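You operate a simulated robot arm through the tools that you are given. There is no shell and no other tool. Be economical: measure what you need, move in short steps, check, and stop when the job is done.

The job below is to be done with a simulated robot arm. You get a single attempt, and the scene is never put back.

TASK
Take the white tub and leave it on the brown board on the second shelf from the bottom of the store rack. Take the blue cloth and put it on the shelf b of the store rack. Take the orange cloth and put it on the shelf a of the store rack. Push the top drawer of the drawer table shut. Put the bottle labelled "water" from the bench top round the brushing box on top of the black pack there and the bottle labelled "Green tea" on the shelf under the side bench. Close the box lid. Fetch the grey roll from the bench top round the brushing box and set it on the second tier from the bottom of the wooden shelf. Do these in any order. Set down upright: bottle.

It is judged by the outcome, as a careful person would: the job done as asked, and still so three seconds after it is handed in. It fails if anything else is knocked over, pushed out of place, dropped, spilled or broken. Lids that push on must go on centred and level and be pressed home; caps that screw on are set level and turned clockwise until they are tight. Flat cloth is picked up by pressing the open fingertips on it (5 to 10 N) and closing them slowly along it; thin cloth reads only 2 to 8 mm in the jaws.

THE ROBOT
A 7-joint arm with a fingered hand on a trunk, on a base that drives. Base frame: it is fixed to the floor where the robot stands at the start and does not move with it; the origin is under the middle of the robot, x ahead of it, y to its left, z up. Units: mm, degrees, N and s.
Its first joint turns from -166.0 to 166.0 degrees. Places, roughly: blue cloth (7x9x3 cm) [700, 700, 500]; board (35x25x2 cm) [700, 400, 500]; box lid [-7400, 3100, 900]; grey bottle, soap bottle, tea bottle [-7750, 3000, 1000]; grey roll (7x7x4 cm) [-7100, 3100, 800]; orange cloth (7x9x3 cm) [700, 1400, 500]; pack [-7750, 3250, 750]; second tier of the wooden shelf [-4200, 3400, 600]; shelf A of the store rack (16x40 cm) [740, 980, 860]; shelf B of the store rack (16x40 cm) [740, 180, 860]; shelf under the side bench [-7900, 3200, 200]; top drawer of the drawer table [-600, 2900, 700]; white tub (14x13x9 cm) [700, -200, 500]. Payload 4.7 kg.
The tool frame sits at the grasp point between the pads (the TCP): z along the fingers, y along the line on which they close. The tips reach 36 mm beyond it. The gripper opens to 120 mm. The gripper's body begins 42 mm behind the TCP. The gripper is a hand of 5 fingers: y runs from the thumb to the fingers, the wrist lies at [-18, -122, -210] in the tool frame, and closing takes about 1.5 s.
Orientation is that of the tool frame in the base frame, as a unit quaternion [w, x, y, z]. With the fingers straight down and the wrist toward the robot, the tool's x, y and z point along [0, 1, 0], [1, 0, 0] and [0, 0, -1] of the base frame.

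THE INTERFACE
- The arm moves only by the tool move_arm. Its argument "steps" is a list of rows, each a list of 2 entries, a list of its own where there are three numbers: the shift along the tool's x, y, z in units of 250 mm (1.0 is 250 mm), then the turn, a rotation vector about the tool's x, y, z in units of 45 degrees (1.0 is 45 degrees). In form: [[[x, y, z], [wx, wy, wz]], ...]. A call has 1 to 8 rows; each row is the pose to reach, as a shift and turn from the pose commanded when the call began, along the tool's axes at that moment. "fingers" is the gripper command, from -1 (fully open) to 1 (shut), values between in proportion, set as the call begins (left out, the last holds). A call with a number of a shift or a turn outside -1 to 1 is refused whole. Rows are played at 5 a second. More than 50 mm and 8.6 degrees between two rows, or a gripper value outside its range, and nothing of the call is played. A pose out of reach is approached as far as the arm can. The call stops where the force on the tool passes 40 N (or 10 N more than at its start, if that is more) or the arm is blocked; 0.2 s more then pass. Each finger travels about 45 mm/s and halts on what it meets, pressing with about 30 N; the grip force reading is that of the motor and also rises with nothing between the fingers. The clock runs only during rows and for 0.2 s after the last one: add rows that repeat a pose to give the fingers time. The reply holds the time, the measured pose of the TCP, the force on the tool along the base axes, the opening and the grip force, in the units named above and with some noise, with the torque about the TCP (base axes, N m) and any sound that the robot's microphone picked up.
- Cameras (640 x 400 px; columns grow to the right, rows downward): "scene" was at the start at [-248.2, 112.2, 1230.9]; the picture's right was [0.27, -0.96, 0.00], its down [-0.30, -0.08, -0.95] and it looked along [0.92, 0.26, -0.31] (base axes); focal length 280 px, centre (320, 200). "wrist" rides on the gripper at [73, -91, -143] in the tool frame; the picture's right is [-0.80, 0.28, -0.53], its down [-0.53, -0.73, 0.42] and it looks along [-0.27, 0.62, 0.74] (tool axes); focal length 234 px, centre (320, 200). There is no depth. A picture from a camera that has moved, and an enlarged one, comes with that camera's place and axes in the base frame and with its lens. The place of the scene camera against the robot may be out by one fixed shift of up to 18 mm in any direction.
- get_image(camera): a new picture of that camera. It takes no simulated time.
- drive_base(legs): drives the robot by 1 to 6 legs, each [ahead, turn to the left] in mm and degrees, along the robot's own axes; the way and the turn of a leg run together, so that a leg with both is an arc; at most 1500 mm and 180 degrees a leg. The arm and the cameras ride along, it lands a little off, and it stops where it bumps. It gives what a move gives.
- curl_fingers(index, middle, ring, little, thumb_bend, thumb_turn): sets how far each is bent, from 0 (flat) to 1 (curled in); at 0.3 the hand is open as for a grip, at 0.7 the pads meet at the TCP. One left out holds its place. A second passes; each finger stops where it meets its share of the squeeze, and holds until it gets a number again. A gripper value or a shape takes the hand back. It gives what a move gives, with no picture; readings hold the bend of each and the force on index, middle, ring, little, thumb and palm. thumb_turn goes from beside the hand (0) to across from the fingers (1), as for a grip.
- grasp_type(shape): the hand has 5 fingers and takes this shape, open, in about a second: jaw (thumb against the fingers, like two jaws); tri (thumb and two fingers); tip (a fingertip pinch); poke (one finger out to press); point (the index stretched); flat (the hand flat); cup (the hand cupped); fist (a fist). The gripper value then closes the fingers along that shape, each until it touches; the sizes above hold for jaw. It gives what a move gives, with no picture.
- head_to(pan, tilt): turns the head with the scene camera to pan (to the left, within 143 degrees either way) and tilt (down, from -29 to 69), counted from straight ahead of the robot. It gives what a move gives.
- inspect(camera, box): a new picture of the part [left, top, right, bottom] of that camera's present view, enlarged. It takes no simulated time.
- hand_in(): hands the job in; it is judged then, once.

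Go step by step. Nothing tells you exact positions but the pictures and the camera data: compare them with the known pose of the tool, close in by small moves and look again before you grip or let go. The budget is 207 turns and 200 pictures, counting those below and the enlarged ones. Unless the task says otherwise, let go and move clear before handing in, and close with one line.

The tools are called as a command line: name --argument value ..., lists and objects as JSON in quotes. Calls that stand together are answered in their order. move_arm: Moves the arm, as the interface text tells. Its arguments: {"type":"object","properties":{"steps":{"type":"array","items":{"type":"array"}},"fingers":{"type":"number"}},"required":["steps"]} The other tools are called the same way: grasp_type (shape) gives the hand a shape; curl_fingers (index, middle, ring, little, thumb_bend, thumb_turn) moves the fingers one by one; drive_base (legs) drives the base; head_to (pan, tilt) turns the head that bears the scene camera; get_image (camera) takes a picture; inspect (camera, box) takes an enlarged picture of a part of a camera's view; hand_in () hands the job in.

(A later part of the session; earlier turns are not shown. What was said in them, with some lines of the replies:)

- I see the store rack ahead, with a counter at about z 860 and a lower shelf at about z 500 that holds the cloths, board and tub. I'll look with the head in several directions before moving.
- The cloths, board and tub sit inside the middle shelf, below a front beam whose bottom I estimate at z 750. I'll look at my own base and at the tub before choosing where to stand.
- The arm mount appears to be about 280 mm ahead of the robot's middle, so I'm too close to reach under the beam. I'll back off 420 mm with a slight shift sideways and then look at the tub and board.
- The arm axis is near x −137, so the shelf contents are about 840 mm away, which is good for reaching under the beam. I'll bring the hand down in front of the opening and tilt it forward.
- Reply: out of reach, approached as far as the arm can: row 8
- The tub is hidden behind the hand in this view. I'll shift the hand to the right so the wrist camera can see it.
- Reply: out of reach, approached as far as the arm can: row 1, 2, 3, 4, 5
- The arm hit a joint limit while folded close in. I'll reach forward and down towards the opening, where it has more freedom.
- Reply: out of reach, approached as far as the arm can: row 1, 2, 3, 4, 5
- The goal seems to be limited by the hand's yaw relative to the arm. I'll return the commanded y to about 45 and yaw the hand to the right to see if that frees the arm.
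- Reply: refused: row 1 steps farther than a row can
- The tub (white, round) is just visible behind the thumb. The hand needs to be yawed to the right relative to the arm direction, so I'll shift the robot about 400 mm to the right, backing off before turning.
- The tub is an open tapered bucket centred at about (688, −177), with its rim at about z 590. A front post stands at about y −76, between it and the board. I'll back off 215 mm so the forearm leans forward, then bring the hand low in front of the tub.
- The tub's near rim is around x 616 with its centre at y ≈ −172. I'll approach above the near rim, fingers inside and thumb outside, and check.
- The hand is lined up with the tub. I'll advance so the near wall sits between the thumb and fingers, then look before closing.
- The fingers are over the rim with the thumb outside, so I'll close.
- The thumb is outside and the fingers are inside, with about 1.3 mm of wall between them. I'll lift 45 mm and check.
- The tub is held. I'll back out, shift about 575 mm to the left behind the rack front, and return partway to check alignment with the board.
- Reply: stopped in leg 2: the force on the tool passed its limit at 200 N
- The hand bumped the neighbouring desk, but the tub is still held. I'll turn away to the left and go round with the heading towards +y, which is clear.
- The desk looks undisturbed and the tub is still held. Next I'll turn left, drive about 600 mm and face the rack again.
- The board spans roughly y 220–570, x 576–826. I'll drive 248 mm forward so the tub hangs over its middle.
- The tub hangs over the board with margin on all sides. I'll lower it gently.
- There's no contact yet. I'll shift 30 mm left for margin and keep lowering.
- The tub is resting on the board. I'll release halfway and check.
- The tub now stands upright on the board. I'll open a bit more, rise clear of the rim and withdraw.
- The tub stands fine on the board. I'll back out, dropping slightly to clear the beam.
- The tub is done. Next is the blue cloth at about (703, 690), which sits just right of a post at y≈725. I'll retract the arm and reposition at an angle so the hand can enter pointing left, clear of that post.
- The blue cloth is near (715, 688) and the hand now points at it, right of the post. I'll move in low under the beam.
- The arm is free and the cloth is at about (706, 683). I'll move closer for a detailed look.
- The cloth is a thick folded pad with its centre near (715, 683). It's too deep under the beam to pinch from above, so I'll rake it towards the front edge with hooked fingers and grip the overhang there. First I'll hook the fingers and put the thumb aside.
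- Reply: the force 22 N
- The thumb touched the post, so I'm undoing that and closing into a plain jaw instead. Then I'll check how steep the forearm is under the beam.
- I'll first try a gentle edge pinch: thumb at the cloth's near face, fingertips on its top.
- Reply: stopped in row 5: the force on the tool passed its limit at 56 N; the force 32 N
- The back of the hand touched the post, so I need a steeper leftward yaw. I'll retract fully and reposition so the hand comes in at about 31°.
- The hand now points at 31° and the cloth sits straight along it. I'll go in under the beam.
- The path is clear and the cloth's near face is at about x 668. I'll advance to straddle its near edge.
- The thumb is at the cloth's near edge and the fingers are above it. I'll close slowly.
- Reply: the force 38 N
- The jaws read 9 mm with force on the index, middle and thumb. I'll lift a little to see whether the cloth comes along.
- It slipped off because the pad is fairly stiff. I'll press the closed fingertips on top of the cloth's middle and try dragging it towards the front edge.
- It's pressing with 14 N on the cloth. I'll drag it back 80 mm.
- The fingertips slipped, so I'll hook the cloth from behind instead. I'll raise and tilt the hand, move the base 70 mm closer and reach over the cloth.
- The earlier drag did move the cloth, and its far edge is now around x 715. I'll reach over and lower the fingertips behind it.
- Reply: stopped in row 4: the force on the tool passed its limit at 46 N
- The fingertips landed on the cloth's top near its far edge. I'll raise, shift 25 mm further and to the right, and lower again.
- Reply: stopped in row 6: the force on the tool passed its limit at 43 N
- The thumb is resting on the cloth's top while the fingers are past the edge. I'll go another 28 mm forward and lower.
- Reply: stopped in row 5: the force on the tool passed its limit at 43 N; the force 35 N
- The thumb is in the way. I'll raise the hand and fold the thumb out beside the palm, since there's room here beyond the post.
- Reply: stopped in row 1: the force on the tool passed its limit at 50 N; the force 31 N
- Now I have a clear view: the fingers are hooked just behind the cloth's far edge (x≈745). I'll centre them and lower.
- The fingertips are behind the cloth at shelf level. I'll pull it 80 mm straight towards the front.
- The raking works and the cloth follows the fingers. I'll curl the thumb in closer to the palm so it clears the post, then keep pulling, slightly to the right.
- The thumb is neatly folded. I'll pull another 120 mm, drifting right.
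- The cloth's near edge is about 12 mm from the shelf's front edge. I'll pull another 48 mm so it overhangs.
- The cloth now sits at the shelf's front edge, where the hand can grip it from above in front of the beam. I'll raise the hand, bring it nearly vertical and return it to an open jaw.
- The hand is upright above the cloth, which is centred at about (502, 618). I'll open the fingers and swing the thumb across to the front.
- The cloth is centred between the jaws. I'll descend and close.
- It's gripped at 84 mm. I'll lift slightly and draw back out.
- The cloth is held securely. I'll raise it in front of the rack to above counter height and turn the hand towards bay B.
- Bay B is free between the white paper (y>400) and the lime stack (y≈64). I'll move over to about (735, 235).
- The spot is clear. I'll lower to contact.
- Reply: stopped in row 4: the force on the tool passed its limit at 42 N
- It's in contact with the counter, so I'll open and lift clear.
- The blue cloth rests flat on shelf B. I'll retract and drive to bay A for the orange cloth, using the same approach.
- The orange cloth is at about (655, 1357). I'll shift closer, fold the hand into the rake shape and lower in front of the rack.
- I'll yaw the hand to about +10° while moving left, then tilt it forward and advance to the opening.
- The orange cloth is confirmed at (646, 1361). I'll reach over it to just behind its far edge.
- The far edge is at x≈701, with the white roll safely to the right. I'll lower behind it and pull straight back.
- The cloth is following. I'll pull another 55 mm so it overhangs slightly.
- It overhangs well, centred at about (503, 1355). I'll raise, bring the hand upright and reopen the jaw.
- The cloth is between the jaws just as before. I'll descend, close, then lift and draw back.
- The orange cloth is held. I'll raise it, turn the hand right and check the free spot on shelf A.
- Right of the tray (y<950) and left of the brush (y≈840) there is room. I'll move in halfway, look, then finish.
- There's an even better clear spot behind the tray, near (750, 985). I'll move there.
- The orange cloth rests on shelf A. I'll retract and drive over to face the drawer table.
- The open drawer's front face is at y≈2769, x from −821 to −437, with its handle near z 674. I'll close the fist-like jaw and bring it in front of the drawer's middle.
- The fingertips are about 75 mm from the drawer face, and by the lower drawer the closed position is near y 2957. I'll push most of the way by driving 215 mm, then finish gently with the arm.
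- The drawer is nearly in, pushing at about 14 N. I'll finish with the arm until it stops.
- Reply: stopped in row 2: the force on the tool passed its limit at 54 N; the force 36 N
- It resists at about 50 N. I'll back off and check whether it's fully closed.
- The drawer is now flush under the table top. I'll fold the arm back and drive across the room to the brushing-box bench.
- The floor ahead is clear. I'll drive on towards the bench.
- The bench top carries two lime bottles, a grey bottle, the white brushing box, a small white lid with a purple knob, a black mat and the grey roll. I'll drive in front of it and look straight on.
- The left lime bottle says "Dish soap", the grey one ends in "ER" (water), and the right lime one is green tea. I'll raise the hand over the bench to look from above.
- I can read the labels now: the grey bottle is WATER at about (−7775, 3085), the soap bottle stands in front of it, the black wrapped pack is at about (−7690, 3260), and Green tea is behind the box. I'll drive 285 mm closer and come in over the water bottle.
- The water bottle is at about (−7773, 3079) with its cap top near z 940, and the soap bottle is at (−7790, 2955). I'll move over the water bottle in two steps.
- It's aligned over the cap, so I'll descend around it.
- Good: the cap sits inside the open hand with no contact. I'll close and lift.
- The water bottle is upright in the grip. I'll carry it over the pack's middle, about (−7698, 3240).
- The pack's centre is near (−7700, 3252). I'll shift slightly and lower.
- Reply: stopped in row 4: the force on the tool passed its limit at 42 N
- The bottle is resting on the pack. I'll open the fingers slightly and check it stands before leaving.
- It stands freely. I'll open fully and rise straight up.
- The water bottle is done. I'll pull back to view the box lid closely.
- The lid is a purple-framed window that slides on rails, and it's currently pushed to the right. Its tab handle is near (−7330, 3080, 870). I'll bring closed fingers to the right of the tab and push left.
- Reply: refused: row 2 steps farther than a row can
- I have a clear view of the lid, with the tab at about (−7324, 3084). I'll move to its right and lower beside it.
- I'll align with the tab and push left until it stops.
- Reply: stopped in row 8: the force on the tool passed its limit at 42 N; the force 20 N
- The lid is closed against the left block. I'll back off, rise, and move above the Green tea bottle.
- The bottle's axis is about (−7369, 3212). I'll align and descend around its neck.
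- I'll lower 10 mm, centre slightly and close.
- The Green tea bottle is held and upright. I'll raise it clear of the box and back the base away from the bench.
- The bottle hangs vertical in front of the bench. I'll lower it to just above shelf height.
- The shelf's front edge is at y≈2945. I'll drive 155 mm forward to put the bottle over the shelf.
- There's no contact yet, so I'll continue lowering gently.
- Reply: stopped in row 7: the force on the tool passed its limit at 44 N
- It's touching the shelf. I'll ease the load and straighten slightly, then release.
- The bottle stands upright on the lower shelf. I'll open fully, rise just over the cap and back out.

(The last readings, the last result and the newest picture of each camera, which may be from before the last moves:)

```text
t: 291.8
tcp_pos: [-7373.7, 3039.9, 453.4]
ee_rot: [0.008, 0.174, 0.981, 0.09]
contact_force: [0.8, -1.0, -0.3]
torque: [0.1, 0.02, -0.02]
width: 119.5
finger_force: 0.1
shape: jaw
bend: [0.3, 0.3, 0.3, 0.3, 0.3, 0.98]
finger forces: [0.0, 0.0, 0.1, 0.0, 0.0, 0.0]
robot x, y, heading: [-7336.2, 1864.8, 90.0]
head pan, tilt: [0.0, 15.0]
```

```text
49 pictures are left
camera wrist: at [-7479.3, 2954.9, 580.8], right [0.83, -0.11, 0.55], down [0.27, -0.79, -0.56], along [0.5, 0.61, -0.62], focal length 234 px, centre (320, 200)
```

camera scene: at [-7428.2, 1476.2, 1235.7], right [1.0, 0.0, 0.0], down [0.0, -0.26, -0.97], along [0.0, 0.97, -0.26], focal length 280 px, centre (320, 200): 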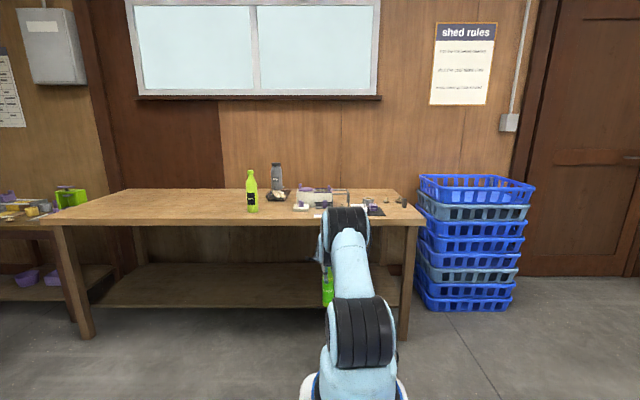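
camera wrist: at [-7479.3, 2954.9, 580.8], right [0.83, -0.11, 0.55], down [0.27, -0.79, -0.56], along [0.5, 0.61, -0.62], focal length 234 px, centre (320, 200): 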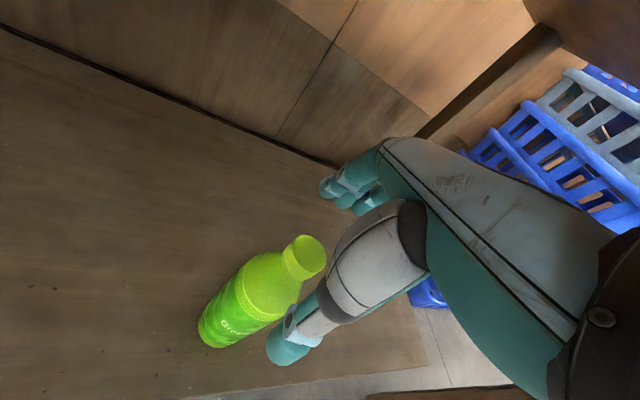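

move_arm --steps '[[[0, 0.006, -0.034], [0, 0, 0]]]'

drive_base --legs '[[-420, 0]]'

get_image --camera "wrist"

```text
t: 292.2
tcp_pos: [-7373.2, 3039.9, 463.1]
ee_rot: [0.008, 0.174, 0.981, 0.089]
contact_force: [0.3, -0.6, -0.4]
torque: [-0.01, 0.0, -0.02]
width: 119.9
finger_force: 0.0
shape: jaw
bend: [0.3, 0.3, 0.3, 0.3, 0.3, 0.98]
finger forces: [0.0, 0.1, 0.0, 0.1, 0.0, 0.0]
robot x, y, heading: [-7340.3, 1861.3, 90.2]
head pan, tilt: [0.0, 15.0]
```

```text
t: 294.7
tcp_pos: [-7369.6, 2623.3, 463.9]
ee_rot: [0.008, 0.176, 0.98, 0.089]
contact_force: [-0.5, -0.1, -0.4]
torque: [0.0, -0.02, 0.0]
width: 119.7
finger_force: 0.0
shape: jaw
bend: [0.3, 0.3, 0.3, 0.3, 0.3, 0.98]
finger forces: [0.0, 0.0, 0.0, 0.1, 0.0, 0.0]
robot x, y, heading: [-7342.0, 1447.6, 89.8]
head pan, tilt: [0.0, 15.0]
```

```text
48 pictures are left
camera wrist: at [-7475.2, 2538.9, 590.5], right [0.83, -0.11, 0.55], down [0.27, -0.79, -0.56], along [0.5, 0.61, -0.62], focal length 234 px, centre (320, 200)
```

wrist: 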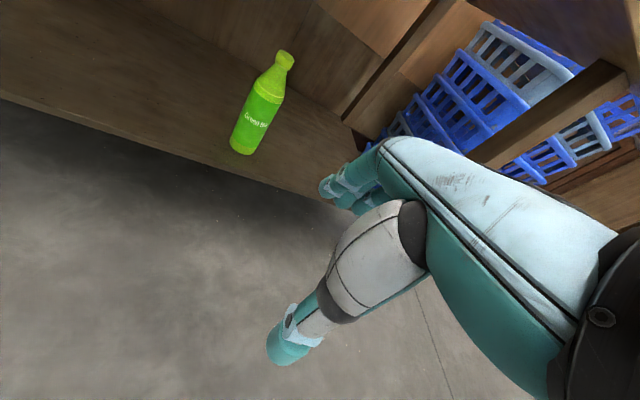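

The Green tea bottle stands upright on the lower shelf. Next is the grey roll: I'll raise the arm and shift the base towards it.

move_arm --steps '[[[0, 0.029, -0.16], [0, 0, 0]], [[0, 0.058, -0.32], [0, 0, 0]], [[0, 0.087, -0.48], [0, 0, 0]], [[0, 0.116, -0.64], [0, 0, 0]], [[0, 0.145, -0.8], [0, 0, 0]], [[0, 0.177, -0.97], [0, 0, 0]]]'

move_arm --steps '[[[0, 0.029, -0.16], [0, 0, 0]], [[0, 0.058, -0.32], [0, 0, 0]], [[0, 0.087, -0.48], [0, 0, 0]], [[0, 0.116, -0.64], [0, 0, 0]], [[0, 0.145, -0.8], [0, 0, 0]], [[0, 0.177, -0.97], [0, 0, 0]]]'

drive_base --legs '[[0, -23], [560, 0], [0, 23]]'

get_image --camera "wrist"

get_image --camera "scene"

```text
t: 296.1
tcp_pos: [-7365.2, 2620.5, 709.5]
ee_rot: [0.008, 0.177, 0.98, 0.087]
contact_force: [0.2, -0.1, -1.0]
torque: [0.05, 0.03, 0.0]
width: 119.7
finger_force: 0.1
shape: jaw
bend: [0.3, 0.3, 0.3, 0.3, 0.3, 0.98]
finger forces: [0.0, 0.1, 0.1, 0.1, 0.1, 0.1]
robot x, y, heading: [-7343.6, 1446.4, 89.7]
head pan, tilt: [0.0, 15.0]
```

```text
t: 297.5
tcp_pos: [-7362.6, 2621.2, 957.0]
ee_rot: [0.007, 0.176, 0.98, 0.089]
contact_force: [0.6, 0.3, -0.7]
torque: [0.01, 0.01, -0.01]
width: 119.4
finger_force: 0.1
shape: jaw
bend: [0.3, 0.3, 0.3, 0.3, 0.3, 0.98]
finger forces: [0.0, 0.0, 0.0, 0.0, 0.0, 0.1]
robot x, y, heading: [-7338.2, 1444.4, 89.7]
head pan, tilt: [0.0, 15.0]
```

```text
t: 303.2
tcp_pos: [-7141.3, 3136.8, 956.9]
ee_rot: [0.007, 0.177, 0.98, 0.089]
contact_force: [-0.2, -0.1, -0.4]
torque: [0.01, 0.04, 0.0]
width: 119.7
finger_force: 0.0
shape: jaw
bend: [0.3, 0.3, 0.3, 0.3, 0.3, 0.98]
finger forces: [0.1, 0.0, 0.0, 0.0, 0.0, 0.0]
robot x, y, heading: [-7120.2, 1958.3, 90.0]
head pan, tilt: [0.0, 15.0]
```

```text
47 pictures are left
camera wrist: at [-7246.6, 3052.0, 1083.5], right [0.83, -0.11, 0.55], down [0.27, -0.79, -0.56], along [0.5, 0.61, -0.62], focal length 234 px, centre (320, 200)
```

wrist: 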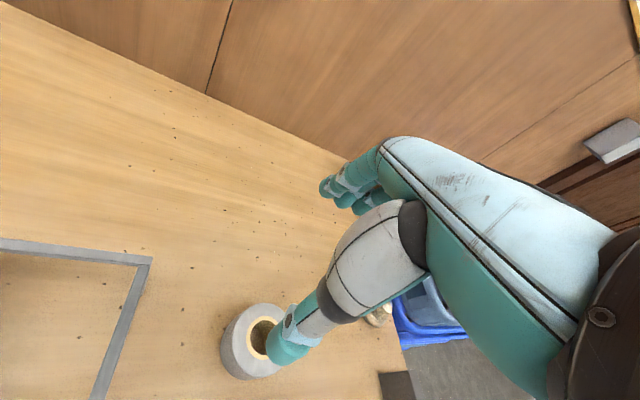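

```text
46 pictures are left
camera scene: at [-7208.1, 1731.1, 1235.6], right [1.0, 0.0, 0.0], down [0.0, -0.26, -0.97], along [0.0, 0.97, -0.26], focal length 280 px, centre (320, 200)
```

scene: 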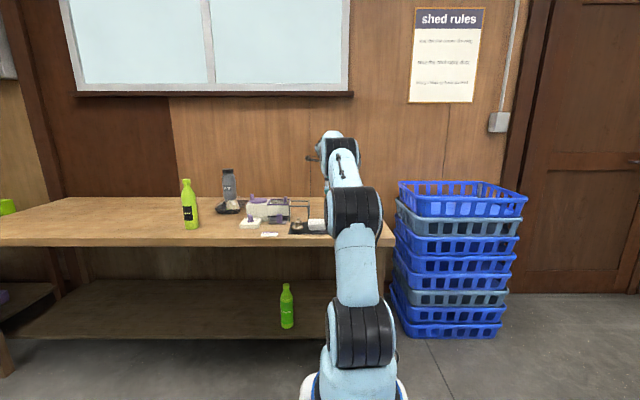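

The roll is at about (−7126, 3098). I'll hover above it and check.

move_arm --steps '[[[-0.054, -0.062, -0.012], [0, 0, 0]], [[-0.107, -0.125, -0.023], [0, 0, 0]], [[-0.107, -0.156, 0.15], [0, 0, 0]], [[-0.107, -0.187, 0.319], [0, 0, 0]]]'

get_image --camera "wrist"

```text
t: 304.2
tcp_pos: [-7127.0, 3099.0, 871.4]
ee_rot: [0.007, 0.176, 0.98, 0.09]
contact_force: [-0.4, 0.2, 1.2]
torque: [-0.01, 0.01, -0.02]
width: 119.9
finger_force: 0.1
shape: jaw
bend: [0.3, 0.3, 0.3, 0.3, 0.3, 0.98]
finger forces: [0.1, 0.1, 0.0, 0.0, 0.0, 0.0]
robot x, y, heading: [-7123.0, 1962.9, 89.9]
head pan, tilt: [0.0, 15.0]
```

```text
45 pictures are left
camera wrist: at [-7233.4, 3014.0, 997.6], right [0.83, -0.11, 0.55], down [0.27, -0.79, -0.56], along [0.5, 0.61, -0.62], focal length 234 px, centre (320, 200)
```

wrist: 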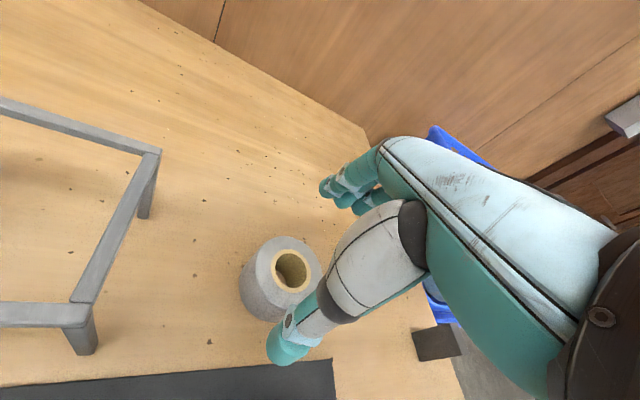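

The roll is at (−7118, 3110). I'll correct, descend and close.

move_arm --steps '[[[-0.018, 0.053, 0.01], [0, 0, 0]], [[-0.018, 0.03, 0.14], [0, 0, 0]], [[-0.018, 0.01, 0.24], [0, 0, 0]], [[-0.018, 0.003, 0.281], [0, 0, 0]]]'

get_image --camera "wrist"

```text
t: 305.1
tcp_pos: [-7120.4, 3113.9, 825.0]
ee_rot: [0.005, 0.176, 0.979, 0.102]
contact_force: [0.0, -2.6, 5.9]
torque: [-0.58, 0.18, 0.04]
width: 119.9
finger_force: 0.0
shape: jaw
bend: [0.3, 0.3, 0.3, 0.3, 0.26, 0.98]
finger forces: [0.0, 0.0, 0.0, 0.1, 7.3, 0.0]
robot x, y, heading: [-7120.3, 1961.6, 89.8]
head pan, tilt: [0.0, 15.0]
stopped in row 4: the force on the tool passed its limit at 47 N (the readings are from after the stop); the commanded pose is now the measured one
```

```text
44 pictures are left
camera wrist: at [-7225.3, 3026.4, 949.4], right [0.83, -0.12, 0.55], down [0.27, -0.77, -0.58], along [0.5, 0.62, -0.6], focal length 234 px, centre (320, 200)
```

wrist: 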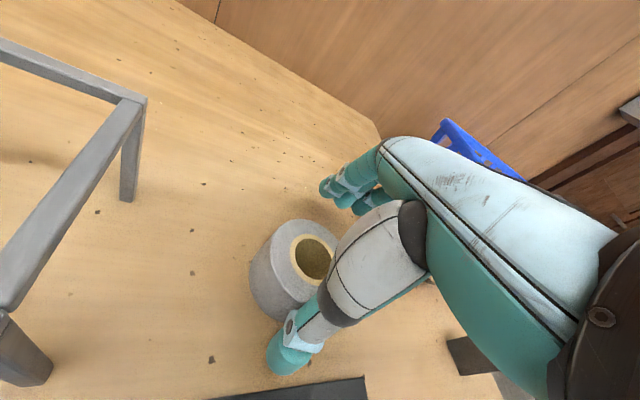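

The thumb touched the bench, so the bench top is near z 780 and the roll's top near 818. I'll level the hand, centre on the roll and close.

move_arm --steps '[[[0.01, -0.02, -0.02], [0.06, 0, 0]], [[0.02, -0.045, -0.02], [0.12, 0, 0]], [[0.02, -0.046, -0.005], [0.19, 0, 0]], [[0.02, -0.046, 0.005], [0.19, 0, 0]]]'

move_arm --steps '[[[0, 0, 0], [0, 0, 0]], [[0, 0, 0], [0, 0, 0]], [[0, 0, 0], [0, 0, 0]], [[0, 0, 0], [0, 0, 0]], [[0, 0, 0], [0, 0, 0]], [[0, 0, 0], [0, 0, 0]], [[0, 0, 0], [0, 0, 0]]]' --fingers 1

move_arm --steps '[[[0, 0.0, -0.05], [0, 0, 0]], [[0, 0.0, -0.2], [0, 0, 0]], [[0, 0.0, -0.35], [0, 0, 0]], [[0, 0.0, -0.5], [0, 0, 0]]]'

get_image --camera "wrist"

```text
t: 306.1
tcp_pos: [-7127.9, 3105.4, 820.3]
ee_rot: [-0.007, 0.175, 0.984, 0.025]
contact_force: [0.1, 0.3, 0.1]
torque: [0.0, 0.01, 0.0]
width: 119.8
finger_force: 0.0
shape: jaw
bend: [0.3, 0.3, 0.3, 0.3, 0.3, 0.98]
finger forces: [0.0, 0.1, 0.1, 0.1, 0.0, 0.1]
robot x, y, heading: [-7113.2, 1958.9, 90.0]
head pan, tilt: [0.0, 15.0]
```

```text
t: 307.7
tcp_pos: [-7127.8, 3104.8, 820.0]
ee_rot: [-0.007, 0.175, 0.984, 0.027]
contact_force: [-0.2, -0.8, -0.6]
torque: [0.03, 0.0, -0.01]
width: 60.3
finger_force: 29.9
shape: jaw
bend: [0.74, 0.46, 0.47, 0.44, 0.71, 1.0]
finger forces: [16.4, 9.1, 0.0, 0.0, 25.8, 0.1]
robot x, y, heading: [-7121.2, 1962.7, 89.9]
head pan, tilt: [0.0, 15.0]
```

```text
t: 308.7
tcp_pos: [-7126.8, 3099.3, 943.3]
ee_rot: [-0.008, 0.176, 0.984, 0.026]
contact_force: [-0.3, -0.1, -1.6]
torque: [0.0, 0.0, 0.0]
width: 60.0
finger_force: 29.6
shape: jaw
bend: [0.74, 0.46, 0.47, 0.44, 0.71, 1.0]
finger forces: [16.4, 9.0, 0.1, 0.0, 25.9, 0.0]
robot x, y, heading: [-7122.4, 1962.2, 90.0]
head pan, tilt: [0.0, 15.0]
```

```text
43 pictures are left
camera wrist: at [-7225.4, 3029.0, 1083.9], right [0.85, -0.04, 0.52], down [0.24, -0.85, -0.47], along [0.46, 0.53, -0.71], focal length 234 px, centre (320, 200)
```

wrist: 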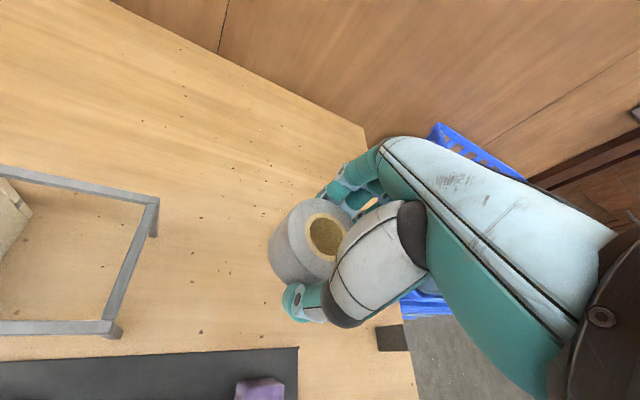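

The roll is held. I'll back away and drive to the wooden shelf.

drive_base --legs '[[-400, 0], [0, -90], [1450, 0], [1450, 0], [0, 90]]'

head_to --pan -5 --tilt 15

get_image --camera "scene"

get_image --camera "wrist"

```text
t: 332.5
tcp_pos: [-4252.4, 2715.1, 942.3]
ee_rot: [-0.007, 0.161, 0.987, 0.027]
contact_force: [-0.9, -0.4, -1.1]
torque: [0.02, -0.01, -0.03]
width: 58.5
finger_force: 30.2
shape: jaw
bend: [0.74, 0.46, 0.47, 0.44, 0.71, 1.0]
finger forces: [15.8, 8.2, 0.1, 0.0, 24.6, 0.1]
robot x, y, heading: [-4208.5, 1579.8, 91.7]
head pan, tilt: [0.0, 15.0]
```

```text
t: 333.1
tcp_pos: [-4251.8, 2715.4, 943.5]
ee_rot: [-0.008, 0.161, 0.986, 0.027]
contact_force: [-0.4, -0.4, -1.6]
torque: [0.03, 0.02, 0.0]
width: 58.5
finger_force: 29.9
shape: jaw
bend: [0.74, 0.46, 0.47, 0.44, 0.71, 1.0]
finger forces: [15.8, 8.2, 0.0, 0.1, 24.6, 0.0]
robot x, y, heading: [-4208.5, 1581.3, 91.6]
head pan, tilt: [-5.0, 15.0]
```

```text
42 pictures are left
camera scene: at [-4283.9, 1346.5, 1235.6], right [1.0, -0.06, 0.0], down [-0.02, -0.26, -0.97], along [0.06, 0.96, -0.26], focal length 280 px, centre (320, 200)
```

scene: 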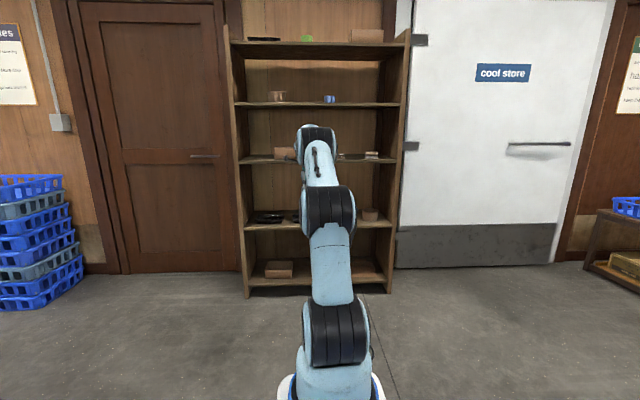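

```text
41 pictures are left
camera wrist: at [-4347.8, 2642.8, 1084.5], right [0.85, -0.02, 0.52], down [0.27, -0.84, -0.47], along [0.44, 0.54, -0.71], focal length 234 px, centre (320, 200)
```

wrist: 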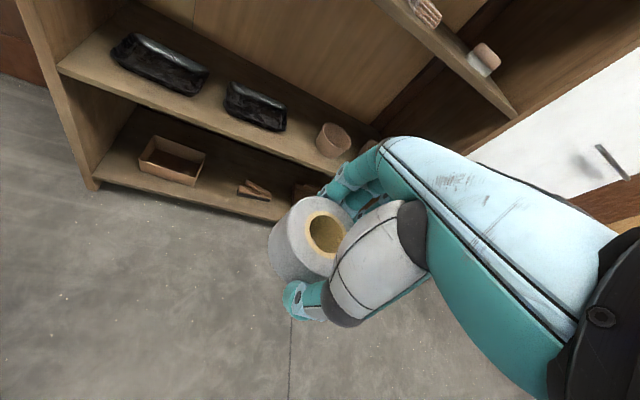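

The second tier from the bottom is at z≈550, and there's a free gap near x −4095 between the second black tray and the pot. I'll lower the roll to that height and approach.

move_arm --steps '[[[-0.132, 0.038, 0.122], [0, 0, 0]], [[-0.263, 0.076, 0.244], [0, 0, 0]], [[-0.395, 0.114, 0.366], [0, 0, 0]], [[-0.526, 0.152, 0.488], [0, 0, 0]], [[-0.658, 0.19, 0.61], [0, 0, 0]]]'

move_arm --steps '[[[0, -0.008, 0.15], [0, 0, 0]], [[0, -0.016, 0.3], [0, 0, 0]], [[0, -0.024, 0.45], [0, 0, 0]], [[0, -0.03, 0.6], [0, 0, 0]]]'

drive_base --legs '[[330, 0]]'

get_image --camera "wrist"

get_image --camera "scene"

```text
t: 334.4
tcp_pos: [-4083.7, 2715.0, 790.8]
ee_rot: [-0.009, 0.16, 0.987, 0.028]
contact_force: [-0.7, 0.5, 0.7]
torque: [-0.03, -0.08, -0.02]
width: 58.7
finger_force: 29.6
shape: jaw
bend: [0.74, 0.46, 0.47, 0.44, 0.71, 1.0]
finger forces: [15.7, 8.3, 0.0, 0.1, 24.7, 0.1]
robot x, y, heading: [-4207.2, 1578.9, 91.5]
head pan, tilt: [-5.0, 15.0]
```

```text
t: 335.4
tcp_pos: [-4085.5, 2717.2, 640.2]
ee_rot: [-0.008, 0.161, 0.987, 0.029]
contact_force: [0.2, -0.4, 0.7]
torque: [-0.05, -0.02, -0.02]
width: 58.2
finger_force: 30.1
shape: jaw
bend: [0.74, 0.46, 0.47, 0.44, 0.71, 1.0]
finger forces: [15.7, 8.4, 0.0, 0.1, 24.5, 0.1]
robot x, y, heading: [-4210.1, 1580.8, 91.5]
head pan, tilt: [-5.0, 15.0]
```

```text
t: 337.5
tcp_pos: [-4098.9, 3051.1, 638.9]
ee_rot: [-0.009, 0.16, 0.987, 0.027]
contact_force: [-0.1, -0.6, -0.1]
torque: [-0.02, 0.0, 0.03]
width: 58.9
finger_force: 30.0
shape: jaw
bend: [0.74, 0.46, 0.47, 0.44, 0.71, 1.0]
finger forces: [15.8, 8.2, 0.0, 0.1, 24.7, 0.0]
robot x, y, heading: [-4222.1, 1912.8, 91.7]
head pan, tilt: [-5.0, 15.0]
```

```text
40 pictures are left
camera wrist: at [-4194.5, 2977.6, 779.9], right [0.86, -0.02, 0.52], down [0.27, -0.84, -0.47], along [0.44, 0.54, -0.71], focal length 234 px, centre (320, 200)
```

wrist: 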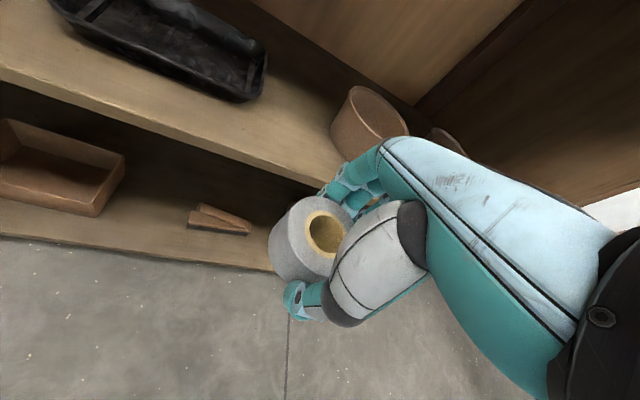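

```text
39 pictures are left
camera scene: at [-4292.9, 1680.0, 1235.6], right [1.0, -0.06, 0.0], down [-0.01, -0.26, -0.97], along [0.06, 0.96, -0.26], focal length 280 px, centre (320, 200)
```

scene: 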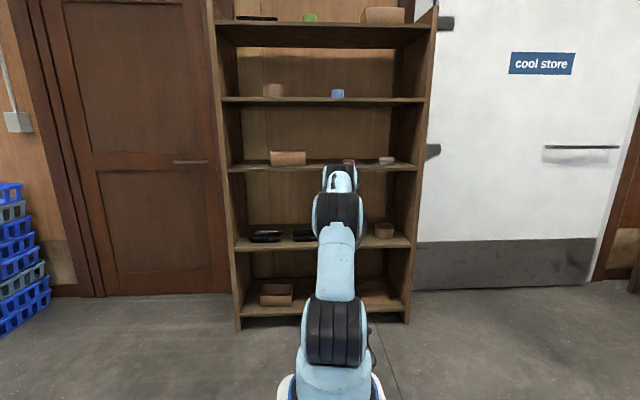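

The gap spans about x −4177 to −4013, so I'm well centred. I'll drive 205 mm forward and lower to contact.

drive_base --legs '[[207, 0]]'

get_image --camera "wrist"

```text
t: 339.2
tcp_pos: [-4105.4, 3257.9, 638.7]
ee_rot: [-0.01, 0.16, 0.987, 0.027]
contact_force: [0.7, 0.2, -0.8]
torque: [-0.01, 0.01, -0.01]
width: 58.7
finger_force: 30.1
shape: jaw
bend: [0.74, 0.46, 0.47, 0.45, 0.71, 1.0]
finger forces: [15.9, 8.4, 0.0, 0.0, 24.6, 0.0]
robot x, y, heading: [-4223.9, 2120.9, 91.9]
head pan, tilt: [-5.0, 15.0]
```

```text
38 pictures are left
camera wrist: at [-4201.4, 3185.5, 779.8], right [0.86, -0.02, 0.52], down [0.27, -0.84, -0.47], along [0.44, 0.55, -0.71], focal length 234 px, centre (320, 200)
```

wrist: 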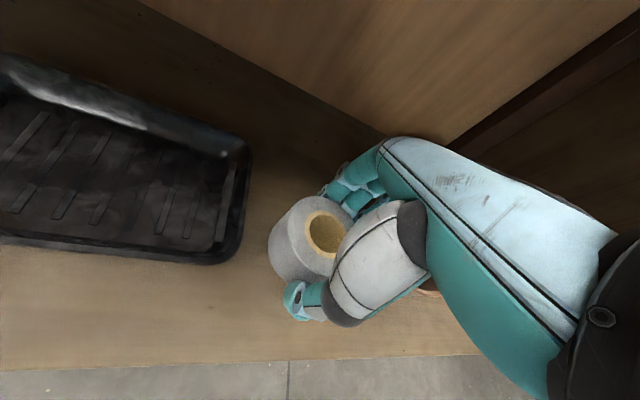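

The spot is good, with the roll right of the tray and behind the front edge. I'll lower it.

move_arm --steps '[[[0, -0.003, 0.06], [0, 0, 0]], [[0, -0.007, 0.12], [0, 0, 0]], [[0, -0.008, 0.15], [0, 0, 0]], [[0, -0.009, 0.17], [0, 0, 0]], [[0, -0.01, 0.19], [0, 0, 0]], [[0, -0.011, 0.21], [0, 0, 0]], [[0, -0.012, 0.23], [0, 0, 0]], [[0, -0.013, 0.25], [0, 0, 0]]]'

get_image --camera "wrist"

```text
t: 340.6
tcp_pos: [-4106.0, 3264.6, 599.1]
ee_rot: [-0.008, 0.159, 0.987, 0.035]
contact_force: [0.5, -1.1, 8.3]
torque: [-0.37, 0.14, -0.01]
width: 59.2
finger_force: 29.8
shape: jaw
bend: [0.74, 0.47, 0.47, 0.45, 0.72, 1.0]
finger forces: [16.7, 9.0, 0.0, 0.0, 34.3, 0.1]
robot x, y, heading: [-4223.3, 2121.9, 91.6]
head pan, tilt: [-5.0, 15.0]
stopped in row 6: the force on the tool passed its limit at 44 N (the readings are from after the stop); the commanded pose is now the measured one
```

```text
37 pictures are left
camera wrist: at [-4202.2, 3188.8, 738.3], right [0.85, -0.03, 0.52], down [0.27, -0.83, -0.49], along [0.44, 0.56, -0.7], focal length 234 px, centre (320, 200)
```

wrist: 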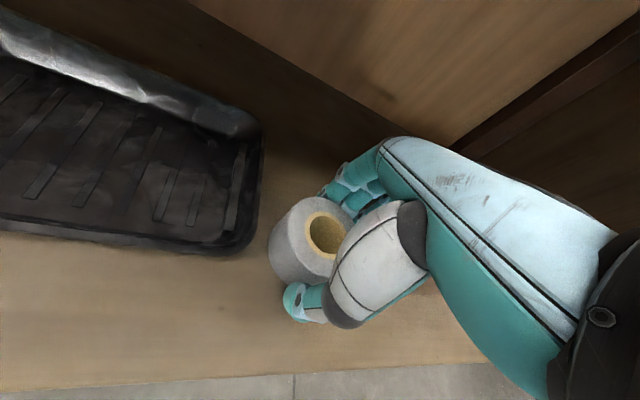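

The roll is down on the tier. I'll open, rise clear and check.

move_arm --steps '[[[0, 0, -0.01], [0, 0, 0]], [[0, 0, -0.012], [0, 0, 0]], [[0, 0, -0.012], [0, 0, 0]], [[0, 0, -0.012], [0, 0, 0]], [[0, 0, -0.1], [0, 0, 0]], [[0, 0.01, -0.25], [0, 0, 0]], [[0, 0.015, -0.34], [0, 0, 0]]]' --fingers -0.7

get_image --camera "wrist"

```text
t: 342.2
tcp_pos: [-4103.5, 3259.2, 681.8]
ee_rot: [-0.008, 0.16, 0.987, 0.032]
contact_force: [0.1, 0.2, -0.8]
torque: [-0.01, 0.03, 0.02]
width: 102.0
finger_force: 0.1
shape: jaw
bend: [0.26, 0.33, 0.31, 0.32, 0.47, 0.99]
finger forces: [0.0, 0.0, 0.0, 0.0, 0.0, 0.1]
robot x, y, heading: [-4229.0, 2120.8, 91.6]
head pan, tilt: [-5.0, 15.0]
```

```text
36 pictures are left
camera wrist: at [-4199.8, 3185.5, 821.3], right [0.85, -0.02, 0.52], down [0.27, -0.83, -0.48], along [0.44, 0.55, -0.71], focal length 234 px, centre (320, 200)
```

wrist: 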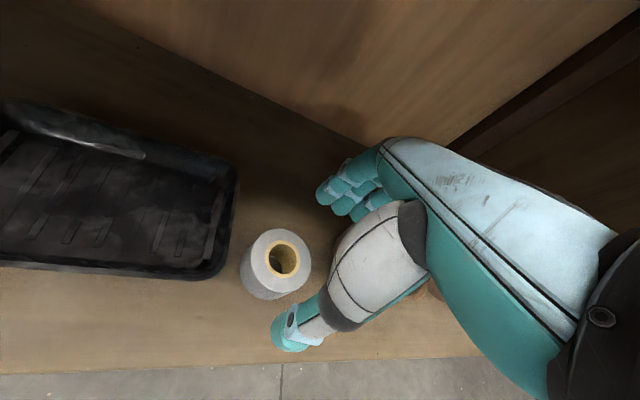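

The roll stands on the second tier. I'll back out and take a last zoomed look at the drawer and the bench.

drive_base --legs '[[-550, 0]]'

head_to --pan -70 --tilt 8

get_image --camera "scene"

```text
t: 345.3
tcp_pos: [-4085.3, 2713.1, 682.1]
ee_rot: [-0.009, 0.16, 0.986, 0.034]
contact_force: [-0.3, 0.3, -0.1]
torque: [0.0, 0.02, 0.0]
width: 101.9
finger_force: 0.1
shape: jaw
bend: [0.26, 0.33, 0.31, 0.32, 0.47, 0.99]
finger forces: [0.0, 0.0, 0.0, 0.1, 0.0, 0.1]
robot x, y, heading: [-4210.2, 1570.6, 91.7]
head pan, tilt: [-5.0, 15.0]
```

```text
t: 346.7
tcp_pos: [-4086.1, 2711.5, 682.6]
ee_rot: [-0.008, 0.161, 0.986, 0.034]
contact_force: [-0.1, 0.0, 0.1]
torque: [0.0, 0.01, 0.02]
width: 101.7
finger_force: 0.1
shape: jaw
bend: [0.26, 0.33, 0.31, 0.32, 0.47, 0.99]
finger forces: [0.1, 0.0, 0.0, 0.1, 0.0, 0.0]
robot x, y, heading: [-4208.5, 1575.6, 91.4]
head pan, tilt: [-70.0, 8.0]
```

```text
35 pictures are left
camera scene: at [-4202.0, 1280.9, 1247.0], right [0.37, -0.93, 0.0], down [-0.13, -0.05, -0.99], along [0.92, 0.37, -0.14], focal length 280 px, centre (320, 200)
```

scene: 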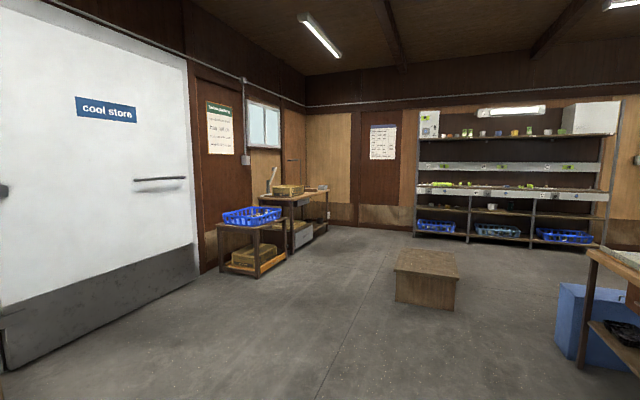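

inspect --camera "scene" --box '[260, 170, 350, 270]'

inspect --camera "scene" --box '[400, 160, 620, 260]'

```text
4.00 times, centred on (305, 220) of scene
camera zoom: at [-4202.0, 1280.9, 1247.0], right [0.37, -0.93, 0.0], down [-0.13, -0.05, -0.99], along [0.92, 0.37, -0.14], focal length 1122 px, centre (380, 120)
```

zoom: 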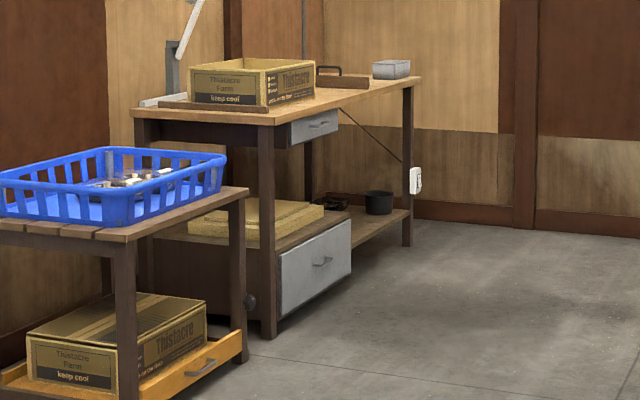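

```text
2.91 times, centred on (510, 210) of scene
camera zoom: at [-4202.0, 1280.9, 1247.0], right [0.37, -0.93, 0.0], down [-0.13, -0.05, -0.99], along [0.92, 0.37, -0.14], focal length 816 px, centre (-233, 171)
```

zoom: 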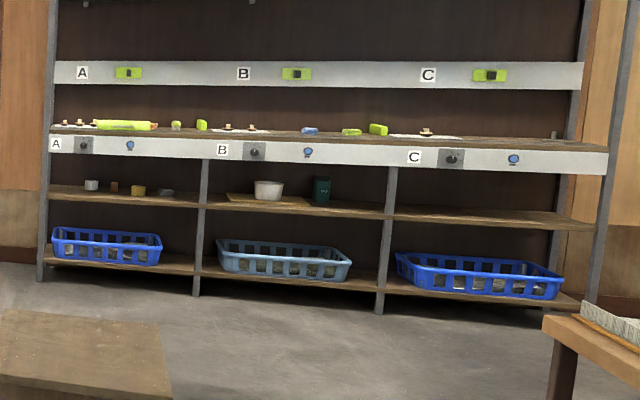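

All the items are where they were asked to be: the tub is on the board, both cloths are on their shelves, and the drawer and lid are shut. Both bottles are standing and the roll is on the tier. The hand is open and clear, so I'm handing in.

hand_in

```text
The job is handed in.
```

I handed the job in with every item done as asked. In my last looks the tub, both cloths, both bottles and the roll were in place, and the drawer and box lid were shut. While carrying the tub I bumped the neighbouring desk, but it looked undisturbed afterwards.
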